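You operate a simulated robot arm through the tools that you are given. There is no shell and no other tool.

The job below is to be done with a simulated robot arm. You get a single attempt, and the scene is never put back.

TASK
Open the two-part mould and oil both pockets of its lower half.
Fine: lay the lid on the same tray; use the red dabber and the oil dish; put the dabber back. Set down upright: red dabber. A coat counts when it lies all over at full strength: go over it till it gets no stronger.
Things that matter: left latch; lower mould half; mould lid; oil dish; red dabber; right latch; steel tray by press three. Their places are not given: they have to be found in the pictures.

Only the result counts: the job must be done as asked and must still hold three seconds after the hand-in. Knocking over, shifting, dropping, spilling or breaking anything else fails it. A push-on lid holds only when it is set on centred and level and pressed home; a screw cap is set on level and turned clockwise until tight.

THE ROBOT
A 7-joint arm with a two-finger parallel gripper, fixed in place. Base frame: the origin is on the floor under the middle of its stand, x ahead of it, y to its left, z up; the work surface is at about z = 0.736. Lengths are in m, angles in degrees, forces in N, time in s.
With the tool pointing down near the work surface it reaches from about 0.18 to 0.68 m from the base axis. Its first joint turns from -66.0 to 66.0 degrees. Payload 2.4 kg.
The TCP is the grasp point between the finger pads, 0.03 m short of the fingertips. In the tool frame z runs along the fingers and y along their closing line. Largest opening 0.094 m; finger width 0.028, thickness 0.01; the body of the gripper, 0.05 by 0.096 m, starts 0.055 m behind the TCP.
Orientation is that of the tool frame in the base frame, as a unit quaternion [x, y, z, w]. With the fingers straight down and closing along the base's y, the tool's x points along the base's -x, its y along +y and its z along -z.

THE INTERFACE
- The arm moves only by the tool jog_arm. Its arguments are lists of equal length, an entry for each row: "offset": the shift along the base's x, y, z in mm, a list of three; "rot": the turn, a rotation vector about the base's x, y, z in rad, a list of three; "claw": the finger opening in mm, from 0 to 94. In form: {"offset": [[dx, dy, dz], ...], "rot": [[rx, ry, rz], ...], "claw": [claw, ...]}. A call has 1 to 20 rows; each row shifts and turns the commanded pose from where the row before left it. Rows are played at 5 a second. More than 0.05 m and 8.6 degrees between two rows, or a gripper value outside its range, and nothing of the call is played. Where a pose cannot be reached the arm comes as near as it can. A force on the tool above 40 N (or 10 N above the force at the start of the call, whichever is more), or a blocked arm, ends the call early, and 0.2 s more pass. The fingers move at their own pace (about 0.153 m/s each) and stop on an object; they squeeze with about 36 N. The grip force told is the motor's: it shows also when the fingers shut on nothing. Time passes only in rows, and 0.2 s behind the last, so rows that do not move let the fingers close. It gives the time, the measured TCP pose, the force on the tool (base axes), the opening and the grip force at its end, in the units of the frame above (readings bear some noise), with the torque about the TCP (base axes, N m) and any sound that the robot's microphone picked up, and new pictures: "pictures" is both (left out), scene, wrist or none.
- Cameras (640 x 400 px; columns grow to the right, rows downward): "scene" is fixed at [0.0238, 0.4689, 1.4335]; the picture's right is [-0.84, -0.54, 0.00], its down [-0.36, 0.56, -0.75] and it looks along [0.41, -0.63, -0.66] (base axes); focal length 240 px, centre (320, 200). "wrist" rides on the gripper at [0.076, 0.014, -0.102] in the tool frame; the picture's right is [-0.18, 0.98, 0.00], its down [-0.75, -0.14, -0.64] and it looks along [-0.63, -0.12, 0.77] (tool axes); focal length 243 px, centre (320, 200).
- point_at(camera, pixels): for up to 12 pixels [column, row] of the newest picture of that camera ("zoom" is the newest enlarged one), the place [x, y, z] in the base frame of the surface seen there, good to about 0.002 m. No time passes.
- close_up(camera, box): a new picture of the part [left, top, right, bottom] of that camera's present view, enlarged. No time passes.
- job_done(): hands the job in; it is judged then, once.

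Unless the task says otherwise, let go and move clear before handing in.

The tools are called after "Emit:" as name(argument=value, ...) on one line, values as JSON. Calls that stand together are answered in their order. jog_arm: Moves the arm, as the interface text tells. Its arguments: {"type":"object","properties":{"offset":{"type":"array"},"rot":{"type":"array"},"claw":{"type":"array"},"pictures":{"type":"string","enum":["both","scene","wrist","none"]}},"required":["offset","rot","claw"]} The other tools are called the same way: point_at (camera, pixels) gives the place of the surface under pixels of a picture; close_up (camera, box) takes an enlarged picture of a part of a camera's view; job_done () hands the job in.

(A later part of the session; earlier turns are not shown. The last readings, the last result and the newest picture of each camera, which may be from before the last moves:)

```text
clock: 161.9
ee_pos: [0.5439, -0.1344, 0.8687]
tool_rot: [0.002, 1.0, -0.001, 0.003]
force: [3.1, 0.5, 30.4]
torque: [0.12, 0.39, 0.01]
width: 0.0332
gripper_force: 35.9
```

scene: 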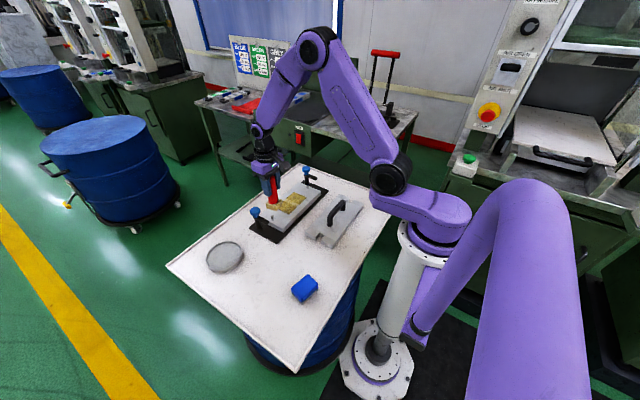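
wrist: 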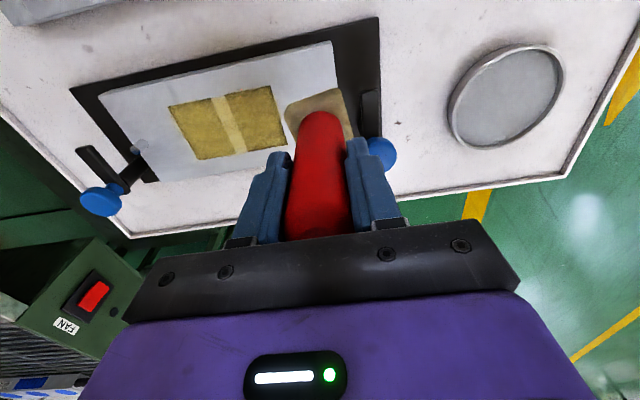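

31 N already, so I'll raise 0.6 mm and then do the long -x stroke to x≈0.490.

Emit:
jog_arm(offset=[[0, 0, 0.6], [0, 0, 0]], rot=[[0, 0, 0], [0, 0, 0]], claw=[10, 10], pictures="none")

Emit:
jog_arm(offset=[[-4, 0, 0], [-4, 0, 0], [-4, 0, 0], [-4, 0, -0.1], [-4, 0, 0], [-4, 0, -0.1], [-4, 0, 0], [-4, 0, -0.1], [-4, 0, 0], [-4, 0, -0.1], [-4, 0, 0], [-4, 0, 0], [-3, 0, 0], [0, 0, 0]], rot=[[0, 0, 0], [0, 0, 0], [0, 0, 0], [0, 0, 0], [0, 0, 0], [0, 0, 0], [0, 0, 0], [0, 0, 0], [0, 0, 0], [0, 0, 0], [0, 0, 0], [0, 0, 0], [0, 0, 0], [0, 0, 0]], claw=[10, 10, 10, 10, 10, 10, 10, 10, 10, 10, 10, 10, 10, 10], pictures="none")

```text
clock: 162.5
ee_pos: [0.5421, -0.1345, 0.8681]
tool_rot: [0.001, 1.0, -0.001, 0.002]
force: [11.0, -0.1, 10.7]
torque: [0.06, -0.72, -0.03]
width: 0.0331
gripper_force: 35.7
```

```text
clock: 165.5
ee_pos: [0.4898, -0.1347, 0.8692]
tool_rot: [0.001, 1.0, 0.001, 0.0]
force: [-0.1, -0.7, -0.6]
torque: [0.02, -0.02, -0.02]
width: 0.0334
gripper_force: 36.3
```

Contact was lost by the -x end. I'll lower 0.6 mm here and do short strokes on the -x edge.

Emit:
jog_arm(offset=[[12, 0, 0], [12, 0, 0], [0, 0, -0.5], [0, 0, 0]], rot=[[0, 0, 0], [0, 0, 0], [0, 0, 0], [0, 0, 0]], claw=[10, 10, 10, 10], pictures="none")

Emit:
jog_arm(offset=[[0, 0, -0.3], [0, 0, 0]], rot=[[0, 0, 0], [0, 0, 0]], claw=[10, 10], pictures="none")

```text
clock: 166.5
ee_pos: [0.5153, -0.1344, 0.8687]
tool_rot: [0.002, 1.0, 0.0, 0.002]
force: [-0.5, -1.6, -0.7]
torque: [0.0, -0.01, -0.01]
width: 0.033
gripper_force: 36.3
```

```text
clock: 167.1
ee_pos: [0.5162, -0.1346, 0.8683]
tool_rot: [0.001, 1.0, 0.0, 0.001]
force: [-0.1, 1.0, -1.3]
torque: [0.0, -0.01, 0.01]
width: 0.0331
gripper_force: 35.7
```

Still no contact at x=0.515; lowering a bit more.

Emit:
jog_arm(offset=[[0, 0, -0.4], [0, 0, 0]], rot=[[0, 0, 0], [0, 0, 0]], claw=[10, 10], pictures="none")

Emit:
jog_arm(offset=[[0, 0, -0.3], [0, 0, 0]], rot=[[0, 0, 0], [0, 0, 0]], claw=[10, 10], pictures="none")

```text
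clock: 167.7
ee_pos: [0.5155, -0.1346, 0.8686]
tool_rot: [0.002, 1.0, 0.0, 0.002]
force: [1.1, -0.1, 11.2]
torque: [0.11, 0.2, 0.04]
width: 0.0333
gripper_force: 36.2
```

```text
clock: 168.3
ee_pos: [0.5149, -0.1335, 0.8689]
tool_rot: [0.001, 1.0, 0.0, 0.002]
force: [4.7, -0.6, 13.7]
torque: [0.08, -0.11, 0.02]
width: 0.0331
gripper_force: 35.5
```

13.7 N. Stroke -x 26 mm over the edge with slight descent.

Emit:
jog_arm(offset=[[-4, 0, -0.1], [-4, 0, 0], [-4, 0, -0.1], [-4, 0, 0], [-4, 0, -0.1], [-4, 0, 0], [-2, 0, 0], [0, 0, 0]], rot=[[0, 0, 0], [0, 0, 0], [0, 0, 0], [0, 0, 0], [0, 0, 0], [0, 0, 0], [0, 0, 0], [0, 0, 0]], claw=[10, 10, 10, 10, 10, 10, 10, 10], pictures="none")

Emit:
jog_arm(offset=[[0, 0, 4], [14, 5, 0], [14, 5, 0], [0, 0, -3.6], [0, 0, 0]], rot=[[0, 0, 0], [0, 0, 0], [0, 0, 0], [0, 0, 0], [0, 0, 0]], claw=[10, 10, 10, 10, 10], pictures="none")

```text
clock: 170.1
ee_pos: [0.4931, -0.1346, 0.8687]
tool_rot: [0.002, 1.0, -0.003, 0.009]
force: [19.3, 4.0, 29.2]
torque: [0.87, -1.18, -0.36]
width: 0.0334
gripper_force: 36.0
```

```text
clock: 171.3
ee_pos: [0.515, -0.1221, 0.8681]
tool_rot: [0.0, 1.0, 0.0, 0.001]
force: [-10.7, 6.0, 31.9]
torque: [0.5, 0.55, 0.02]
width: 0.0332
gripper_force: 35.8
```

32 N at the next line (y≈-0.124); raising 0.5 mm, then stroke.

Emit:
jog_arm(offset=[[0, 0, 0.5], [-4, 0, 0], [-4, 0, 0], [-4, 0, 0], [-4, 0, -0.1], [-4, 0, 0], [-4, 0, -0.1], [-4, 0, 0], [0, 0, 0]], rot=[[0, 0, 0], [0, 0, 0], [0, 0, 0], [0, 0, 0], [0, 0, 0], [0, 0, 0], [0, 0, 0], [0, 0, 0], [0, 0, 0]], claw=[10, 10, 10, 10, 10, 10, 10, 10, 10], pictures="none")

Emit:
jog_arm(offset=[[0, 0, 4], [14, 5, 0], [14, 5, 0], [0, 0, -3.6], [0, 0, 0]], rot=[[0, 0, 0], [0, 0, 0], [0, 0, 0], [0, 0, 0], [0, 0, 0]], claw=[10, 10, 10, 10, 10], pictures="scene")

Emit:
close_up(camera="scene", box=[274, 188, 322, 218])

```text
clock: 173.3
ee_pos: [0.4895, -0.1219, 0.8679]
tool_rot: [0.002, 1.0, 0.0, 0.002]
force: [4.9, -0.2, 5.3]
torque: [-0.01, -0.35, 0.02]
width: 0.033
gripper_force: 36.4
```

```text
clock: 174.5
ee_pos: [0.5174, -0.1137, 0.8689]
tool_rot: [0.001, 1.0, 0.0, 0.0]
force: [0.4, -0.7, -1.7]
torque: [-0.01, 0.0, 0.03]
width: 0.0329
gripper_force: 36.0
```

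scene: 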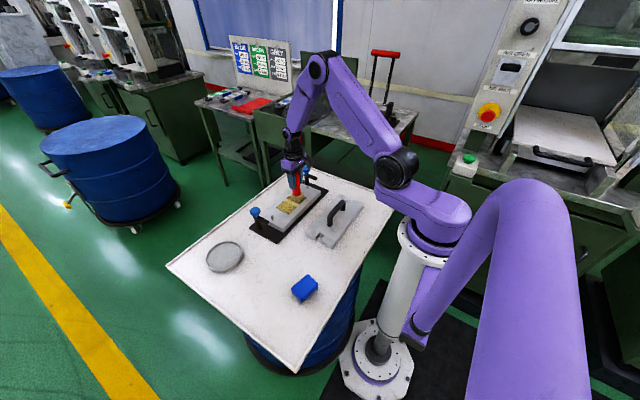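

```text
13.33 times, centred on (298, 203) of scene
```

zoom: 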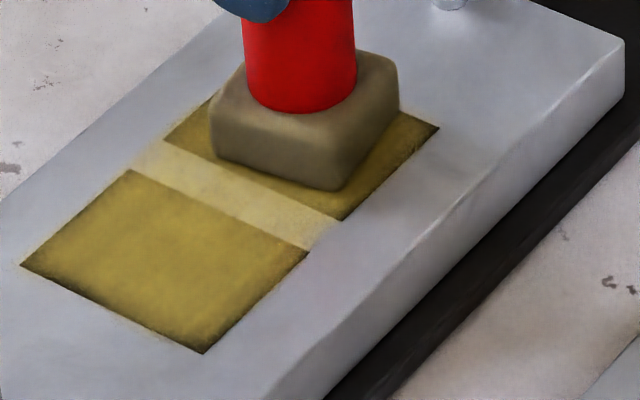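

I'll lift away and compare the edges after these edge strokes.

Emit:
jog_arm(offset=[[0, 0, 5], [0, 0, 25], [0, 40, 25], [0, 40, 20], [0, 40, 0], [0, 25, 0], [0, 0, 0]], rot=[[0, 0, 0], [0, 0, 0], [0, 0, 0], [0, 0, 0], [0, 0, 0], [0, 0, 0], [0, 0, 0]], claw=[10, 10, 10, 10, 10, 10, 10], pictures="both")

Emit:
close_up(camera="scene", box=[285, 189, 309, 206])

Emit:
close_up(camera="scene", box=[276, 200, 300, 217])

Emit:
close_up(camera="wrist", box=[160, 80, 290, 165])

```text
clock: 176.1
ee_pos: [0.5158, 0.033, 0.9454]
tool_rot: [0.001, 1.0, 0.0, 0.001]
force: [0.5, -0.9, -2.1]
torque: [0.01, 0.04, 0.01]
width: 0.033
gripper_force: 35.4
```

scene: 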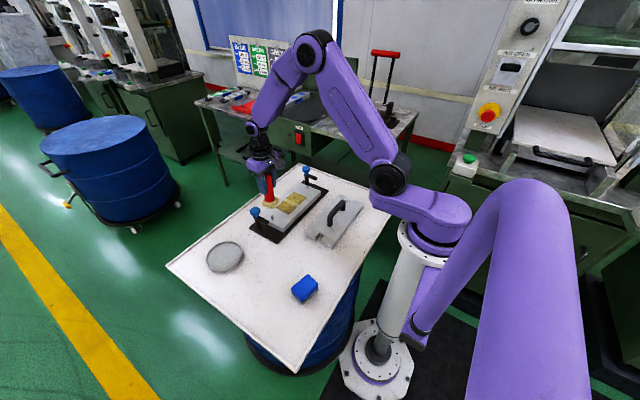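
wrist: 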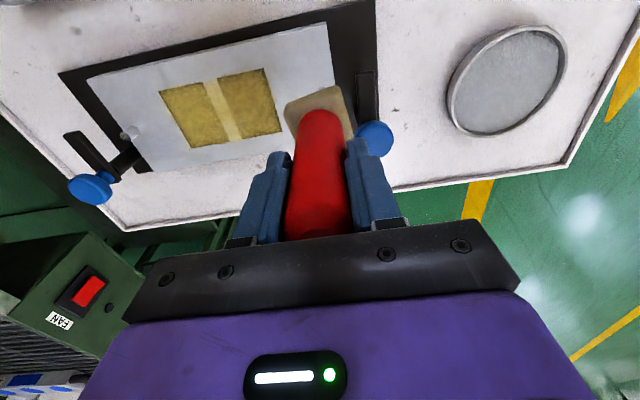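

```text
16.00 times, centred on (297, 198) of scene
```

zoom: 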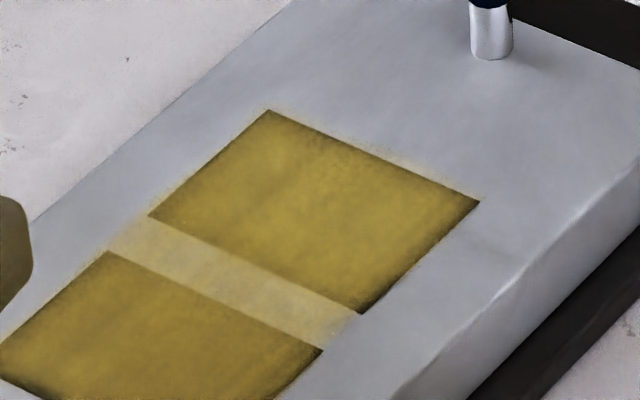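

```text
16.00 times, centred on (288, 208) of scene
```

zoom: 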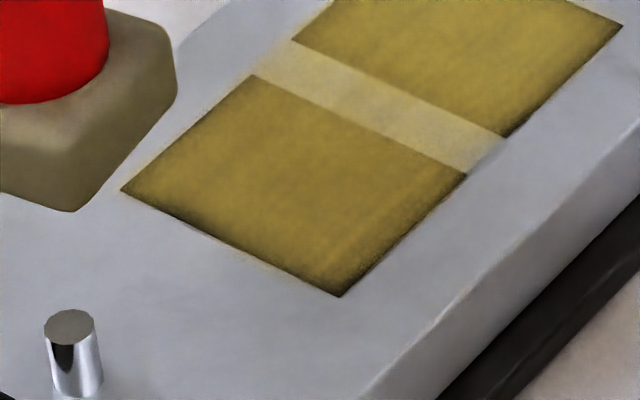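

```text
4.71 times, centred on (225, 122) of wrist
```

zoom: 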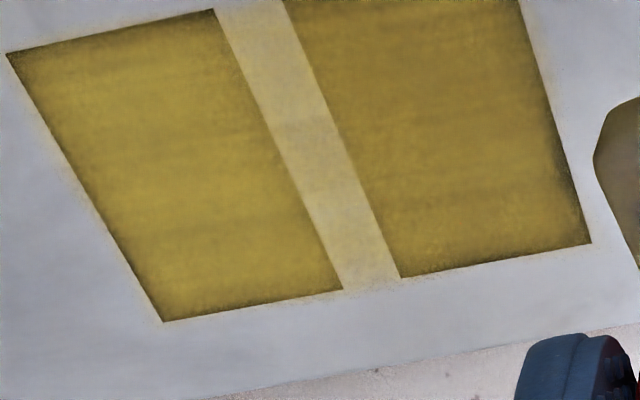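

The dull rims look the same after extra edge passes, and the tint never extends past a fixed border, so they seem to be just the faded border of the coat patch. To make sure nothing gets stronger, I'll re-dip and run another full set over both pockets with wide overlap.

Emit:
jog_arm(offset=[[0, 0, 30], [8, 42.5, 0], [8, 42.5, 0], [8, 42.5, 0], [8, 42.5, 0], [8, 42.4, 0], [0, 0, -40], [0, 0, -40], [0, 0, -35], [0, 0, -6], [0, 0, -1.8], [0, 0, -0.4], [0, 0, 0]], rot=[[0, 0, 0], [0, 0, 0], [0, 0, 0], [0, 0, 0], [0, 0, 0], [0, 0, 0], [0, 0, 0], [0, 0, 0], [0, 0, 0], [0, 0, 0], [0, 0, 0], [0, 0, 0], [0, 0, 0]], claw=[10, 10, 10, 10, 10, 10, 10, 10, 10, 10, 10, 10, 10], pictures="none")

Emit:
jog_arm(offset=[[0, 0, -0.4], [0, 0, 0], [0, 0, 0]], rot=[[0, 0, 0], [0, 0, 0], [0, 0, 0]], claw=[10, 10, 10], pictures="none")

```text
clock: 178.9
ee_pos: [0.5579, 0.2437, 0.8497]
tool_rot: [0.002, 1.0, 0.001, 0.001]
force: [-0.3, 0.1, -0.8]
torque: [0.0, 0.0, 0.04]
width: 0.0331
gripper_force: 35.8
```

```text
clock: 179.7
ee_pos: [0.5569, 0.2437, 0.8498]
tool_rot: [0.002, 1.0, 0.0, 0.001]
force: [0.6, -1.1, -1.2]
torque: [0.0, 0.01, 0.02]
width: 0.033
gripper_force: 36.0
```

No contact yet in the dish; lower a bit more.

Emit:
jog_arm(offset=[[0, 0, -0.4], [0, 0, 0]], rot=[[0, 0, 0], [0, 0, 0]], claw=[10, 10], pictures="none")

Emit:
jog_arm(offset=[[0, 0, -0.3], [0, 0, 0], [0, 0, 0]], rot=[[0, 0, 0], [0, 0, 0], [0, 0, 0]], claw=[10, 10, 10], pictures="none")

```text
clock: 180.3
ee_pos: [0.5571, 0.2441, 0.8491]
tool_rot: [0.002, 1.0, 0.001, 0.001]
force: [-0.3, 0.0, -1.1]
torque: [0.0, -0.01, -0.01]
width: 0.0331
gripper_force: 35.8
```

```text
clock: 181.1
ee_pos: [0.5566, 0.2441, 0.8481]
tool_rot: [0.002, 1.0, 0.0, 0.001]
force: [-1.7, -0.6, 2.9]
torque: [-0.13, 0.1, -0.04]
width: 0.0329
gripper_force: 36.0
```

Contact (3 N). I'll press 0.3 mm more to load, then carry to pocket L's +y edge line (y≈-0.031).

Emit:
jog_arm(offset=[[0, 0, -0.3], [0, 0, 0], [0, 0, 0], [0, 0, 0]], rot=[[0, 0, 0], [0, 0, 0], [0, 0, 0], [0, 0, 0]], claw=[10, 10, 10, 10], pictures="none")

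Emit:
jog_arm(offset=[[0, 0, 5], [0, 0, 25], [0, 0, 45], [0, 0, 45], [-2.5, -45.7, 0], [-2.5, -45.7, 0], [-2.5, -45.7, 0], [-2.5, -45.7, 0], [-2.5, -45.7, 0], [-2.5, -45.9, 0], [0, 0, -40], [0, 0, -40], [0, 0, -16], [0, 0, -4], [0, 0, -0.6], [0, 0, 0]], rot=[[0, 0, 0], [0, 0, 0], [0, 0, 0], [0, 0, 0], [0, 0, 0], [0, 0, 0], [0, 0, 0], [0, 0, 0], [0, 0, 0], [0, 0, 0], [0, 0, 0], [0, 0, 0], [0, 0, 0], [0, 0, 0], [0, 0, 0], [0, 0, 0]], claw=[10, 10, 10, 10, 10, 10, 10, 10, 10, 10, 10, 10, 10, 10, 10, 10], pictures="none")

```text
clock: 182.1
ee_pos: [0.5579, 0.2436, 0.8486]
tool_rot: [0.002, 1.0, 0.001, 0.001]
force: [-2.1, -3.8, 15.7]
torque: [-0.38, 0.35, 0.0]
width: 0.0331
gripper_force: 35.9
```

```text
clock: 185.5
ee_pos: [0.5424, -0.03, 0.8675]
tool_rot: [0.002, 1.0, 0.0, -0.001]
force: [0.4, 0.1, -1.2]
torque: [0.0, -0.02, 0.01]
width: 0.0333
gripper_force: 35.9
```

Loaded with 16 N; now just above pocket L. Feeling for contact.

Emit:
jog_arm(offset=[[0, 0, -0.4], [0, 0, 0]], rot=[[0, 0, 0], [0, 0, 0]], claw=[10, 10], pictures="none")

Emit:
jog_arm(offset=[[0, 0, -0.3], [0, 0, 0]], rot=[[0, 0, 0], [0, 0, 0]], claw=[10, 10], pictures="none")

```text
clock: 186.1
ee_pos: [0.5425, -0.0317, 0.8678]
tool_rot: [0.002, 1.0, 0.001, 0.001]
force: [0.6, -0.2, 2.7]
torque: [-0.08, 0.0, 0.0]
width: 0.0333
gripper_force: 36.1
```

```text
clock: 186.7
ee_pos: [0.5422, -0.0296, 0.8661]
tool_rot: [0.002, 1.0, 0.0, 0.0]
force: [-1.8, -2.8, 15.5]
torque: [-0.13, 0.3, 0.01]
width: 0.0333
gripper_force: 36.2
```

15 N: long -x stroke (51 mm) along y=-0.031 with gradual 0.6 mm descent.

Emit:
jog_arm(offset=[[-4, 0, 0], [-4, 0, -0.1], [-4, 0, 0], [-4, 0, -0.1], [-4, 0, 0], [-4, 0, -0.1], [-4, 0, 0], [-4, 0, -0.1], [-4, 0, 0], [-4, 0, -0.1], [-4, 0, 0], [-4, 0, -0.1], [-3, 0, 0], [0, 0, 0]], rot=[[0, 0, 0], [0, 0, 0], [0, 0, 0], [0, 0, 0], [0, 0, 0], [0, 0, 0], [0, 0, 0], [0, 0, 0], [0, 0, 0], [0, 0, 0], [0, 0, 0], [0, 0, 0], [0, 0, 0], [0, 0, 0]], claw=[10, 10, 10, 10, 10, 10, 10, 10, 10, 10, 10, 10, 10, 10], pictures="none")

Emit:
jog_arm(offset=[[0, 0, 4], [25, -4.5, 0], [26, -4.5, 0], [0, 0, -3.4], [0, 0, 0]], rot=[[0, 0, 0], [0, 0, 0], [0, 0, 0], [0, 0, 0], [0, 0, 0]], claw=[10, 10, 10, 10, 10], pictures="none")

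```text
clock: 189.7
ee_pos: [0.492, -0.0315, 0.8678]
tool_rot: [0.001, 1.0, 0.0, 0.005]
force: [12.4, -0.1, 22.1]
torque: [0.0, -0.74, 0.07]
width: 0.033
gripper_force: 36.0
```

```text
clock: 191.1
ee_pos: [0.5389, -0.0408, 0.8679]
tool_rot: [0.002, 1.0, 0.0, -0.001]
force: [-4.4, 0.1, 10.0]
torque: [0.05, 0.15, 0.0]
width: 0.0333
gripper_force: 36.2
stopped in row 5: the force on the tool passed its limit at 41 N (the readings are from after the stop); the commanded pose is now the measured one
```

Limit hit on landing, but it settled at 10 N; I'll stroke -x from here along y≈-0.041.

Emit:
jog_arm(offset=[[-4, 0, 0], [-4, 0, -0.1], [-4, 0, 0], [-4, 0, -0.1], [-4, 0, 0], [-4, 0, -0.1], [-4, 0, 0], [-4, 0, -0.1], [-4, 0, 0], [-4, 0, -0.1], [-4, 0, 0], [-4, 0, 0], [0, 0, 0]], rot=[[0, 0, 0], [0, 0, 0], [0, 0, 0], [0, 0, 0], [0, 0, 0], [0, 0, 0], [0, 0, 0], [0, 0, 0], [0, 0, 0], [0, 0, 0], [0, 0, 0], [0, 0, 0], [0, 0, 0]], claw=[10, 10, 10, 10, 10, 10, 10, 10, 10, 10, 10, 10, 10], pictures="none")

Emit:
jog_arm(offset=[[0, 0, 4], [25, -4.5, 0], [26, -4.5, 0], [0, 0, -3.2], [0, 0, 0]], rot=[[0, 0, 0], [0, 0, 0], [0, 0, 0], [0, 0, 0], [0, 0, 0]], claw=[10, 10, 10, 10, 10], pictures="none")

```text
clock: 193.9
ee_pos: [0.4955, -0.041, 0.8668]
tool_rot: [0.001, 1.0, 0.0, 0.003]
force: [10.8, -2.5, 19.8]
torque: [-0.16, -0.64, 0.07]
width: 0.033
gripper_force: 35.9
```

```text
clock: 195.1
ee_pos: [0.5441, -0.0492, 0.8687]
tool_rot: [0.003, 1.0, 0.001, 0.0]
force: [0.0, 0.4, -1.4]
torque: [0.01, 0.0, -0.02]
width: 0.0333
gripper_force: 36.3
```

Just off the surface at y≈-0.050; lower 0.4 mm, check, then stroke.

Emit:
jog_arm(offset=[[0, 0, -0.4], [0, 0, 0]], rot=[[0, 0, 0], [0, 0, 0]], claw=[10, 10], pictures="none")

Emit:
jog_arm(offset=[[0, 0, -0.1], [-4, 0, 0], [-4, 0, -0.1], [-4, 0, 0], [-4, 0, -0.1], [-4, 0, 0], [-4, 0, -0.1], [-4, 0, 0], [-4, 0, -0.1], [-4, 0, 0], [-4, 0, -0.1], [-4, 0, 0], [-4, 0, 0], [-3, 0, 0], [0, 0, 0]], rot=[[0, 0, 0], [0, 0, 0], [0, 0, 0], [0, 0, 0], [0, 0, 0], [0, 0, 0], [0, 0, 0], [0, 0, 0], [0, 0, 0], [0, 0, 0], [0, 0, 0], [0, 0, 0], [0, 0, 0], [0, 0, 0], [0, 0, 0]], claw=[10, 10, 10, 10, 10, 10, 10, 10, 10, 10, 10, 10, 10, 10, 10], pictures="none")

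```text
clock: 195.7
ee_pos: [0.5429, -0.0495, 0.8693]
tool_rot: [0.001, 1.0, 0.0, 0.0]
force: [-0.2, 0.1, -1.4]
torque: [-0.02, 0.0, 0.01]
width: 0.0332
gripper_force: 36.2
```

```text
clock: 198.9
ee_pos: [0.4955, -0.0495, 0.867]
tool_rot: [0.001, 1.0, -0.001, 0.006]
force: [15.3, 2.5, 26.6]
torque: [0.46, -0.94, -0.1]
width: 0.0331
gripper_force: 36.2
```

26 N at the end, good contact. One more line along y≈-0.058, then look.

Emit:
jog_arm(offset=[[0, 0, 4], [25, -4, 0], [26, -4, 0], [0, 0, -3.4], [0, 0, 0]], rot=[[0, 0, 0], [0, 0, 0], [0, 0, 0], [0, 0, 0], [0, 0, 0]], claw=[10, 10, 10, 10, 10], pictures="none")

Emit:
jog_arm(offset=[[0, 0, -0.1], [-4, 0, 0], [-4, 0, -0.1], [-4, 0, 0], [-4, 0, -0.1], [-4, 0, 0], [-4, 0, -0.1], [-4, 0, 0], [-4, 0, -0.1], [-4, 0, 0], [-4, 0, -0.1], [-4, 0, 0], [-4, 0, 0], [-3, 0, 0], [0, 0, 0]], rot=[[0, 0, 0], [0, 0, 0], [0, 0, 0], [0, 0, 0], [0, 0, 0], [0, 0, 0], [0, 0, 0], [0, 0, 0], [0, 0, 0], [0, 0, 0], [0, 0, 0], [0, 0, 0], [0, 0, 0], [0, 0, 0], [0, 0, 0]], claw=[10, 10, 10, 10, 10, 10, 10, 10, 10, 10, 10, 10, 10, 10, 10], pictures="none")

Emit:
jog_arm(offset=[[0, 0, 5], [0, 0, 25], [0, 40, 25], [0, 40, 20], [0, 10, 0], [0, 0, 0]], rot=[[0, 0, 0], [0, 0, 0], [0, 0, 0], [0, 0, 0], [0, 0, 0], [0, 0, 0]], claw=[10, 10, 10, 10, 10, 10], pictures="both")

Emit:
close_up(camera="scene", box=[285, 189, 309, 206])

Emit:
close_up(camera="scene", box=[276, 200, 300, 217])

Emit:
close_up(camera="wrist", box=[130, 50, 330, 170])

```text
clock: 200.1
ee_pos: [0.5447, -0.0569, 0.8656]
tool_rot: [0.001, 1.0, -0.001, 0.0]
force: [-5.3, 0.5, 16.7]
torque: [0.0, 0.07, 0.05]
width: 0.0333
gripper_force: 35.4
```

```text
clock: 203.3
ee_pos: [0.4962, -0.0572, 0.8664]
tool_rot: [0.001, 1.0, -0.001, 0.006]
force: [14.2, -0.9, 24.2]
torque: [0.11, -0.86, -0.04]
width: 0.0331
gripper_force: 35.9
```

```text
clock: 204.7
ee_pos: [0.4912, 0.0319, 0.9415]
tool_rot: [0.002, 1.0, 0.001, -0.001]
force: [0.4, 0.9, -1.2]
torque: [-0.03, 0.02, 0.0]
width: 0.0327
gripper_force: 35.9
```

scene: 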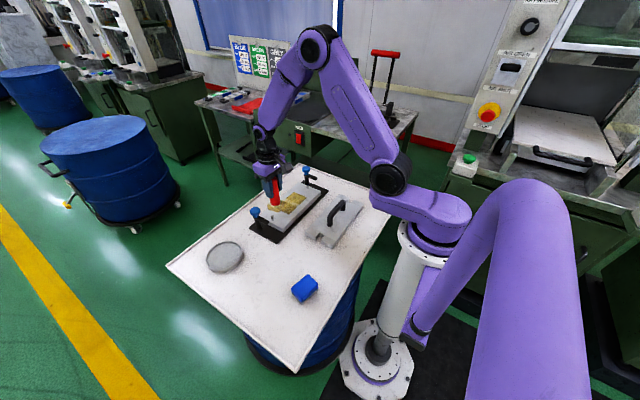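
wrist: 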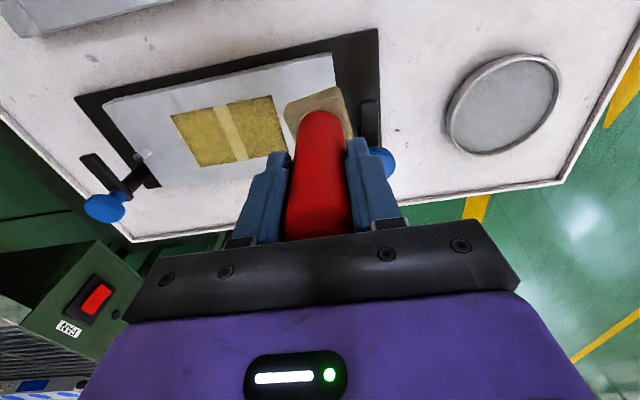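

```text
16.00 times, centred on (297, 198) of scene
```

zoom: 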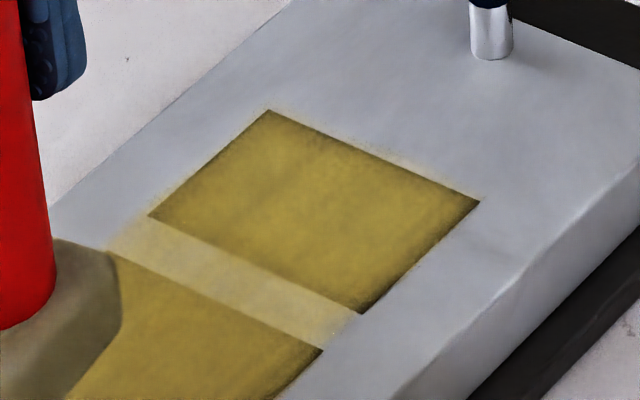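

```text
16.00 times, centred on (288, 208) of scene
```

zoom: 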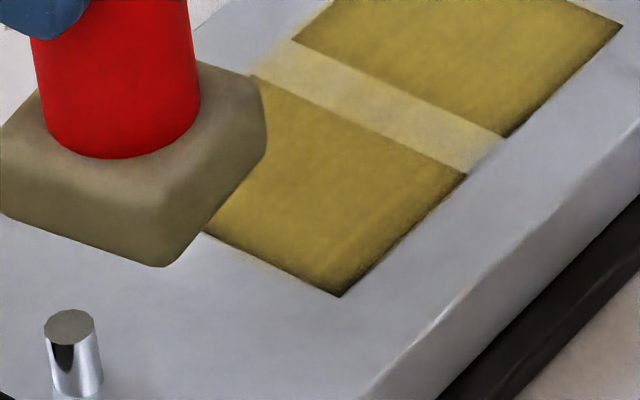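

```text
3.20 times, centred on (230, 110) of wrist
```

zoom: 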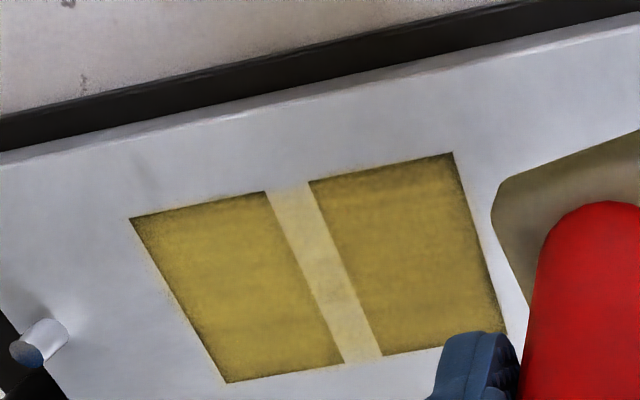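

Pocket L looks unchanged by the extra wide passes, so it is saturated. I'll give pocket R the same treatment with a fresh dip, including its inner +y edge.

Emit:
jog_arm(offset=[[0, 0, 30], [13, 42.2, 0], [13, 42.2, 0], [13, 42.2, 0], [13, 42.3, 0], [13.1, 42.3, 0], [0, 0, -40], [0, 0, -40], [0, 0, -35], [0, 0, -6], [0, 0, -1.2], [0, 0, -0.4], [0, 0, 0]], rot=[[0, 0, 0], [0, 0, 0], [0, 0, 0], [0, 0, 0], [0, 0, 0], [0, 0, 0], [0, 0, 0], [0, 0, 0], [0, 0, 0], [0, 0, 0], [0, 0, 0], [0, 0, 0], [0, 0, 0]], claw=[10, 10, 10, 10, 10, 10, 10, 10, 10, 10, 10, 10, 10], pictures="none")

Emit:
jog_arm(offset=[[0, 0, -0.4], [0, 0, 0], [0, 0, 0]], rot=[[0, 0, 0], [0, 0, 0], [0, 0, 0]], claw=[10, 10, 10], pictures="none")

```text
clock: 207.5
ee_pos: [0.5564, 0.2445, 0.8475]
tool_rot: [0.002, 1.0, 0.0, 0.001]
force: [-0.1, 0.5, 5.3]
torque: [-0.04, 0.07, -0.02]
width: 0.0335
gripper_force: 36.2
```

```text
clock: 208.3
ee_pos: [0.5574, 0.2445, 0.8488]
tool_rot: [0.001, 1.0, 0.001, 0.001]
force: [1.0, 2.3, 7.7]
torque: [0.11, 0.09, -0.05]
width: 0.0333
gripper_force: 36.1
```

Loaded (8 N). Now to pocket R's inner edge line (y≈-0.103).

Emit:
jog_arm(offset=[[0, 0, 5], [0, 0, 25], [0, 0, 45], [0, 0, 45], [-1.9, -43.3, 0], [-1.9, -43.3, 0], [-1.9, -43.3, 0], [-1.9, -43.3, 0], [-1.9, -43.3, 0], [-1.9, -43.3, 0], [-1.9, -43.3, 0], [-1.7, -43.3, 0], [0, 0, -40], [0, 0, -40], [0, 0, -16], [0, 0, -4], [0, 0, -0.7], [0, 0, 0]], rot=[[0, 0, 0], [0, 0, 0], [0, 0, 0], [0, 0, 0], [0, 0, 0], [0, 0, 0], [0, 0, 0], [0, 0, 0], [0, 0, 0], [0, 0, 0], [0, 0, 0], [0, 0, 0], [0, 0, 0], [0, 0, 0], [0, 0, 0], [0, 0, 0], [0, 0, 0], [0, 0, 0]], claw=[10, 10, 10, 10, 10, 10, 10, 10, 10, 10, 10, 10, 10, 10, 10, 10, 10, 10], pictures="none")

Emit:
jog_arm(offset=[[0, 0, -0.4], [0, 0, 0]], rot=[[0, 0, 0], [0, 0, 0]], claw=[10, 10], pictures="none")

```text
clock: 212.1
ee_pos: [0.5431, -0.1035, 0.867]
tool_rot: [0.002, 1.0, 0.001, -0.001]
force: [-0.4, 0.5, -0.8]
torque: [0.02, 0.01, -0.01]
width: 0.0332
gripper_force: 36.0
```

```text
clock: 212.7
ee_pos: [0.5422, -0.1036, 0.8678]
tool_rot: [0.001, 1.0, 0.0, 0.0]
force: [0.0, 0.7, -1.3]
torque: [-0.01, 0.03, 0.0]
width: 0.0332
gripper_force: 36.2
```

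Not touching yet; lower another 0.4 mm.

Emit:
jog_arm(offset=[[0, 0, -0.4], [0, 0, 0]], rot=[[0, 0, 0], [0, 0, 0]], claw=[10, 10], pictures="none")

Emit:
jog_arm(offset=[[0, 0, -0.2], [0, 0, 0]], rot=[[0, 0, 0], [0, 0, 0]], claw=[10, 10], pictures="none")

```text
clock: 213.3
ee_pos: [0.5414, -0.1031, 0.8659]
tool_rot: [0.002, 1.0, 0.0, 0.001]
force: [-1.2, -0.1, 1.5]
torque: [-0.09, 0.16, 0.0]
width: 0.033
gripper_force: 35.7
```

```text
clock: 213.9
ee_pos: [0.5415, -0.1027, 0.8661]
tool_rot: [0.001, 1.0, 0.001, 0.001]
force: [-2.0, 0.4, 10.2]
torque: [-0.05, 0.43, 0.04]
width: 0.0335
gripper_force: 36.0
```

10 N contact. Long -x stroke along y≈-0.103, then on to the next line.

Emit:
jog_arm(offset=[[-4, 0, 0], [-4, 0, -0.1], [-4, 0, 0], [-4, 0, -0.1], [-4, 0, 0], [-4, 0, -0.1], [-4, 0, 0], [-4, 0, -0.1], [-4, 0, 0], [-4, 0, -0.1], [-4, 0, 0], [-4, 0, -0.1], [-3, 0, 0], [0, 0, 0]], rot=[[0, 0, 0], [0, 0, 0], [0, 0, 0], [0, 0, 0], [0, 0, 0], [0, 0, 0], [0, 0, 0], [0, 0, 0], [0, 0, 0], [0, 0, 0], [0, 0, 0], [0, 0, 0], [0, 0, 0], [0, 0, 0]], claw=[10, 10, 10, 10, 10, 10, 10, 10, 10, 10, 10, 10, 10, 10], pictures="none")

Emit:
jog_arm(offset=[[0, 0, 4], [25, -5, 0], [26, -5, 0], [0, 0, -3.2], [0, 0, 0]], rot=[[0, 0, 0], [0, 0, 0], [0, 0, 0], [0, 0, 0], [0, 0, 0]], claw=[10, 10, 10, 10, 10], pictures="none")

```text
clock: 216.9
ee_pos: [0.4927, -0.1024, 0.8657]
tool_rot: [0.001, 1.0, -0.001, 0.002]
force: [11.8, -1.4, 17.8]
torque: [0.0, -0.8, -0.06]
width: 0.0333
gripper_force: 35.7
```

```text
clock: 218.1
ee_pos: [0.5404, -0.1123, 0.8672]
tool_rot: [0.002, 1.0, 0.0, -0.001]
force: [-3.7, 0.2, 9.2]
torque: [-0.06, 0.6, 0.0]
width: 0.0334
gripper_force: 36.7
```

Good (9 N at y≈-0.112). Stroke, then the next line at y≈-0.122.

Emit:
jog_arm(offset=[[-4, 0, -0.1], [-4, 0, -0.1], [-4, 0, 0], [-4, 0, -0.1], [-4, 0, 0], [-4, 0, -0.1], [-4, 0, 0], [-4, 0, -0.1], [-4, 0, 0], [-4, 0, -0.1], [-4, 0, 0], [-4, 0, -0.1], [-3, 0, 0], [0, 0, 0]], rot=[[0, 0, 0], [0, 0, 0], [0, 0, 0], [0, 0, 0], [0, 0, 0], [0, 0, 0], [0, 0, 0], [0, 0, 0], [0, 0, 0], [0, 0, 0], [0, 0, 0], [0, 0, 0], [0, 0, 0], [0, 0, 0]], claw=[10, 10, 10, 10, 10, 10, 10, 10, 10, 10, 10, 10, 10, 10], pictures="none")

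Emit:
jog_arm(offset=[[0, 0, 4], [25, -5, 0], [26, -5, 0], [0, 0, -3.2], [0, 0, 0]], rot=[[0, 0, 0], [0, 0, 0], [0, 0, 0], [0, 0, 0], [0, 0, 0]], claw=[10, 10, 10, 10, 10], pictures="none")

```text
clock: 221.1
ee_pos: [0.4946, -0.113, 0.8669]
tool_rot: [0.002, 1.0, -0.001, 0.007]
force: [16.4, 3.0, 25.7]
torque: [0.6, -1.04, -0.23]
width: 0.0334
gripper_force: 36.1
```

```text
clock: 222.3
ee_pos: [0.5412, -0.123, 0.8666]
tool_rot: [0.002, 1.0, 0.001, 0.0]
force: [-6.6, 3.2, 15.6]
torque: [0.15, 0.97, -0.07]
width: 0.0331
gripper_force: 35.8
```

15 N at y≈-0.122. Stroke, then the last line at y≈-0.131.

Emit:
jog_arm(offset=[[-4, 0, 0], [-4, 0, -0.1], [-4, 0, 0], [-4, 0, -0.1], [-4, 0, 0], [-4, 0, -0.1], [-4, 0, 0], [-4, 0, -0.1], [-4, 0, 0], [-4, 0, -0.1], [-4, 0, 0], [-4, 0, 0], [-3, 0, 0], [0, 0, 0]], rot=[[0, 0, 0], [0, 0, 0], [0, 0, 0], [0, 0, 0], [0, 0, 0], [0, 0, 0], [0, 0, 0], [0, 0, 0], [0, 0, 0], [0, 0, 0], [0, 0, 0], [0, 0, 0], [0, 0, 0], [0, 0, 0]], claw=[10, 10, 10, 10, 10, 10, 10, 10, 10, 10, 10, 10, 10, 10], pictures="none")

Emit:
jog_arm(offset=[[0, 0, 4], [25, -4.5, 0], [26, -4.5, 0], [0, 0, -3.3], [0, 0, 0]], rot=[[0, 0, 0], [0, 0, 0], [0, 0, 0], [0, 0, 0], [0, 0, 0]], claw=[10, 10, 10, 10, 10], pictures="none")

```text
clock: 225.3
ee_pos: [0.4937, -0.1222, 0.866]
tool_rot: [0.002, 1.0, 0.0, 0.002]
force: [12.2, 1.2, 15.9]
torque: [0.31, -0.78, -0.14]
width: 0.0332
gripper_force: 35.4
```

```text
clock: 226.5
ee_pos: [0.5423, -0.1305, 0.8687]
tool_rot: [0.001, 1.0, 0.0, -0.001]
force: [-0.4, 0.0, -1.6]
torque: [0.01, 0.01, 0.0]
width: 0.033
gripper_force: 35.8
```

Just off the surface; lower 0.4 mm and check.

Emit:
jog_arm(offset=[[0, 0, -0.4], [0, 0, 0]], rot=[[0, 0, 0], [0, 0, 0]], claw=[10, 10], pictures="none")

Emit:
jog_arm(offset=[[-4, 0, -0.1], [-4, 0, -0.1], [-4, 0, 0], [-4, 0, -0.1], [-4, 0, 0], [-4, 0, -0.1], [-4, 0, 0], [-4, 0, -0.1], [-4, 0, 0], [-4, 0, -0.1], [-4, 0, 0], [-4, 0, 0], [-3, 0, 0], [0, 0, 0]], rot=[[0, 0, 0], [0, 0, 0], [0, 0, 0], [0, 0, 0], [0, 0, 0], [0, 0, 0], [0, 0, 0], [0, 0, 0], [0, 0, 0], [0, 0, 0], [0, 0, 0], [0, 0, 0], [0, 0, 0], [0, 0, 0]], claw=[10, 10, 10, 10, 10, 10, 10, 10, 10, 10, 10, 10, 10, 10], pictures="none")

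Emit:
jog_arm(offset=[[0, 0, 5], [0, 0, 25], [0, 40, 25], [0, 40, 20], [0, 40, 0], [0, 40, 0], [0, 0, 0]], rot=[[0, 0, 0], [0, 0, 0], [0, 0, 0], [0, 0, 0], [0, 0, 0], [0, 0, 0], [0, 0, 0]], claw=[10, 10, 10, 10, 10, 10, 10], pictures="both")

Emit:
close_up(camera="scene", box=[274, 188, 322, 218])

Emit:
close_up(camera="wrist", box=[130, 50, 330, 170])

```text
clock: 227.1
ee_pos: [0.5423, -0.1304, 0.8668]
tool_rot: [0.002, 1.0, 0.0, 0.0]
force: [-0.8, -0.1, -0.2]
torque: [0.07, 0.09, -0.02]
width: 0.0331
gripper_force: 35.9
```

```text
clock: 230.1
ee_pos: [0.4945, -0.1327, 0.8669]
tool_rot: [0.002, 1.0, -0.001, 0.004]
force: [15.2, -0.3, 21.8]
torque: [0.36, -1.01, -0.21]
width: 0.0334
gripper_force: 35.9
```

```text
clock: 231.7
ee_pos: [0.494, 0.03, 0.9407]
tool_rot: [0.002, 1.0, 0.001, 0.0]
force: [1.1, -0.5, -1.4]
torque: [0.03, -0.01, -0.04]
width: 0.0333
gripper_force: 36.9
```

scene: 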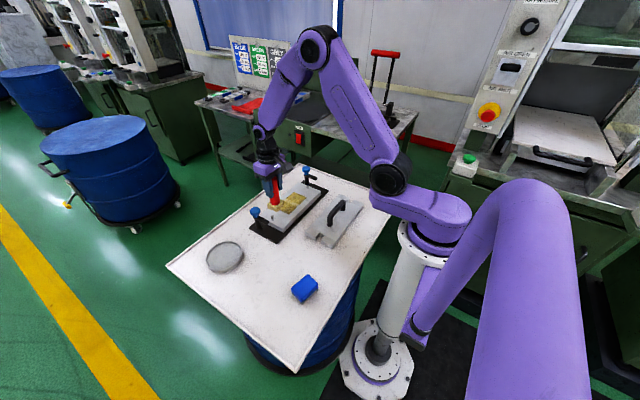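
wrist: 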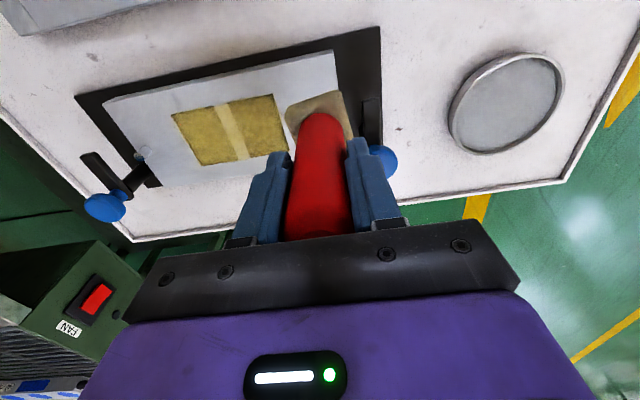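

```text
13.33 times, centred on (298, 203) of scene
```

zoom: 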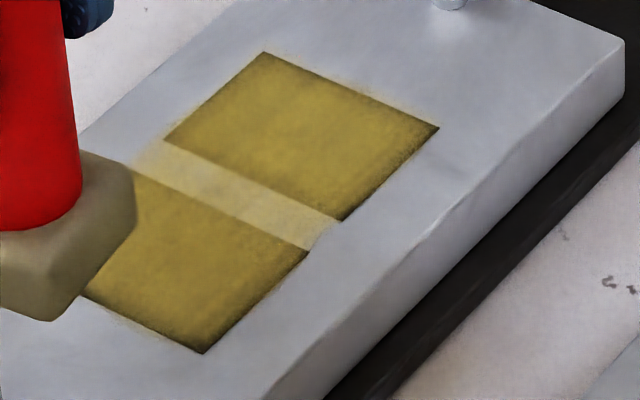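

```text
3.20 times, centred on (230, 110) of wrist
```

zoom: 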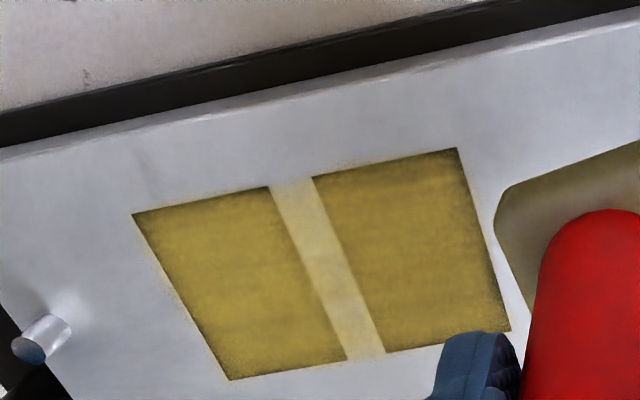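

The appearance is unchanged after the extra set, so both coats are at full strength. Now I'll return the dabber to its spot (0.4035, 0.2495).

Emit:
jog_arm(offset=[[0, 0, 20], [-15, 36, 0], [-15, 37, 0], [-15, 37, 0], [-15, 37, 0], [-15, 37, 0], [-15, 36, 0], [0, 0, -40], [0, 0, -40], [0, 0, -15], [0, 0, 0], [0, 0, 0]], rot=[[0, 0, 0], [0, 0, 0], [0, 0, 0], [0, 0, 0], [0, 0, 0], [0, 0, 0], [0, 0, 0], [0, 0, 0], [0, 0, 0], [0, 0, 0], [0, 0, 0], [0, 0, 0]], claw=[10, 10, 10, 10, 10, 10, 10, 10, 10, 10, 10, 10], pictures="both")

Emit:
close_up(camera="wrist", box=[220, 40, 420, 190])

Emit:
close_up(camera="scene", box=[200, 220, 320, 320])

```text
clock: 234.3
ee_pos: [0.4, 0.2478, 0.8648]
tool_rot: [0.001, 1.0, 0.0, -0.001]
force: [0.2, -0.3, -1.0]
torque: [0.03, -0.03, -0.01]
width: 0.0333
gripper_force: 35.9
```

scene: 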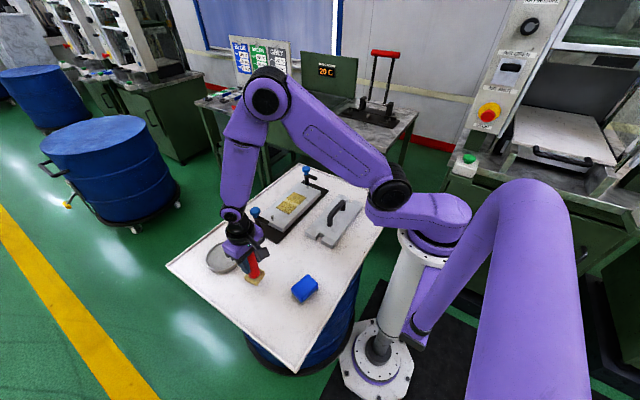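
wrist: 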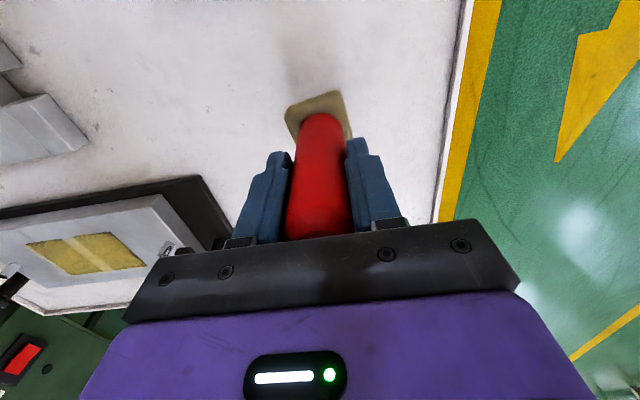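

```text
2.67 times, centred on (320, 115) of wrist
```

zoom: 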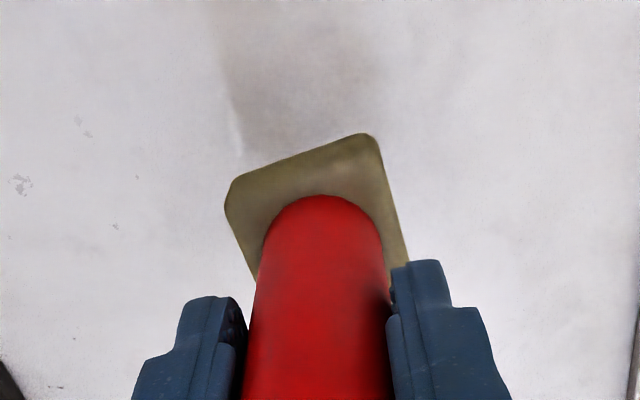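

```text
4.00 times, centred on (260, 270) of scene
```

zoom: 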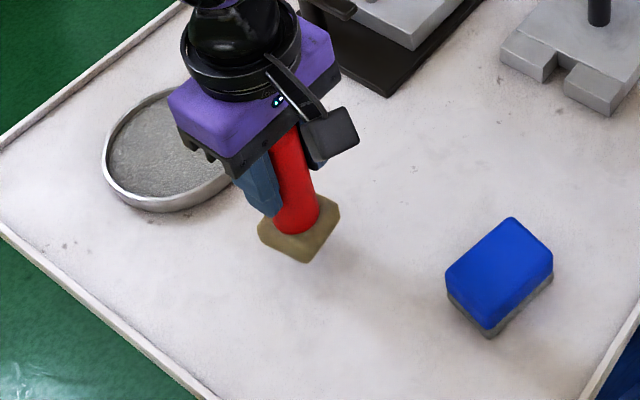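

The dabber hangs about 33 mm above its spot. I'll shift (+3, +1.5) mm and lower 29 mm, then feel for the tray.

Emit:
jog_arm(offset=[[3, 1.5, -8], [0, 0, -10], [0, 0, -8], [0, 0, -3], [0, 0, 0]], rot=[[0, 0, 0], [0, 0, 0], [0, 0, 0], [0, 0, 0], [0, 0, 0]], claw=[10, 10, 10, 10, 10], pictures="none")

Emit:
jog_arm(offset=[[0, 0, -1], [0, 0, -0.5], [0, 0, 0]], rot=[[0, 0, 0], [0, 0, 0], [0, 0, 0]], claw=[10, 10, 10], pictures="scene")

Emit:
close_up(camera="scene", box=[200, 220, 320, 320])

```text
clock: 235.5
ee_pos: [0.4038, 0.2504, 0.8376]
tool_rot: [0.001, 1.0, 0.001, 0.0]
force: [0.2, -0.7, -1.5]
torque: [0.03, 0.0, -0.02]
width: 0.0332
gripper_force: 35.9
```

```text
clock: 236.3
ee_pos: [0.4035, 0.2499, 0.8347]
tool_rot: [0.002, 1.0, 0.0, 0.0]
force: [0.5, -1.1, -1.2]
torque: [0.01, -0.03, 0.03]
width: 0.0334
gripper_force: 35.9
```

scene: 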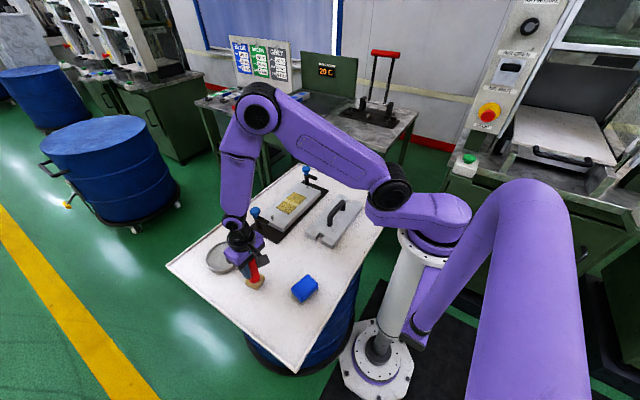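

```text
4.00 times, centred on (260, 270) of scene
```

zoom: 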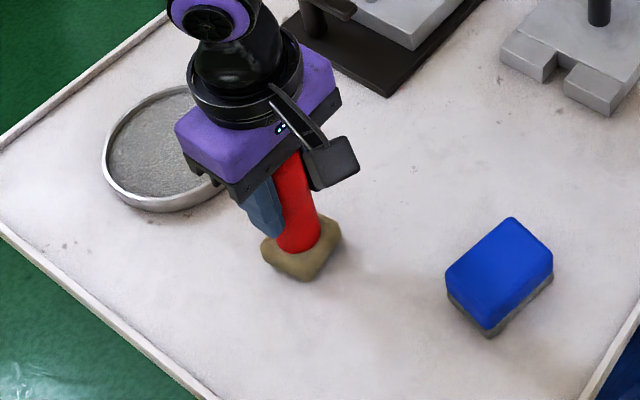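

Still hanging (−1.2 N); the foot sits a few mm off from the original spot. Let me check the wrist view for foot position and tilt before setting down.

Emit:
jog_arm(offset=[[0, 0, 0]], rot=[[0, 0, 0]], claw=[10], pictures="both")

Emit:
point_at(camera="wrist", pixels=[[286, 108], [340, 92], [347, 130], [320, 104], [318, 120], [318, 160], [318, 200], [300, 150], [340, 150]])

Emit:
close_up(camera="wrist", box=[220, 40, 420, 190])

Emit:
close_up(camera="scene", box=[230, 240, 290, 300])

```text
clock: 236.7
ee_pos: [0.4014, 0.2489, 0.8362]
tool_rot: [0.002, 1.0, 0.0, 0.0]
force: [0.1, -0.6, -0.8]
torque: [0.01, 0.01, 0.0]
width: 0.0332
gripper_force: 36.4
```

scene: 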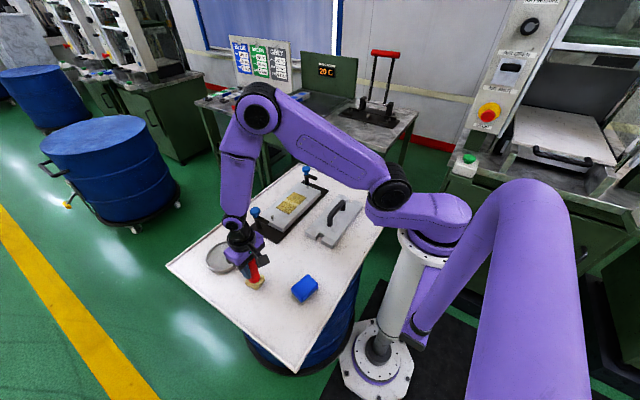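
wrist: 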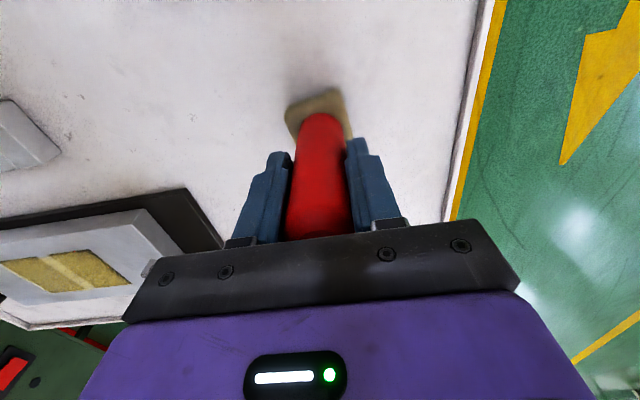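

```text
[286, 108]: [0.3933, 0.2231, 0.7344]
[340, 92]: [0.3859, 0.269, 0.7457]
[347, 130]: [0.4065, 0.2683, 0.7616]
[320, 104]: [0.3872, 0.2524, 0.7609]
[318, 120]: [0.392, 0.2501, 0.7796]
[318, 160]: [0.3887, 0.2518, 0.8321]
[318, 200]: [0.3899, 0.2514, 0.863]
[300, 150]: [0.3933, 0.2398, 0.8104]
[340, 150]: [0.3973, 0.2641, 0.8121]
```

```text
2.67 times, centred on (320, 115) of wrist
```

zoom: 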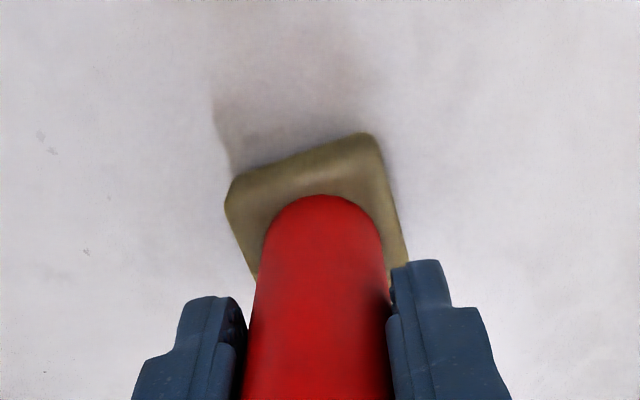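

```text
6.67 times, centred on (260, 270) of scene
```

zoom: 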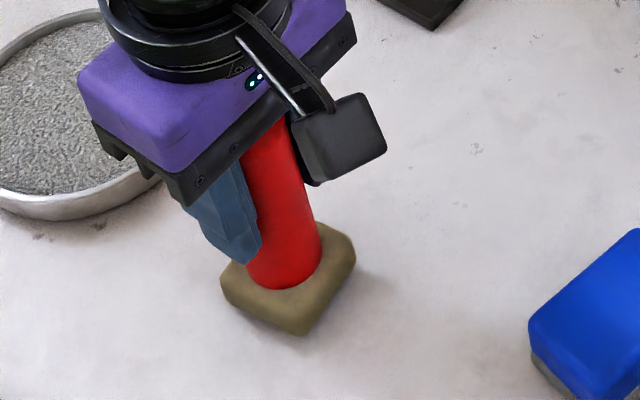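

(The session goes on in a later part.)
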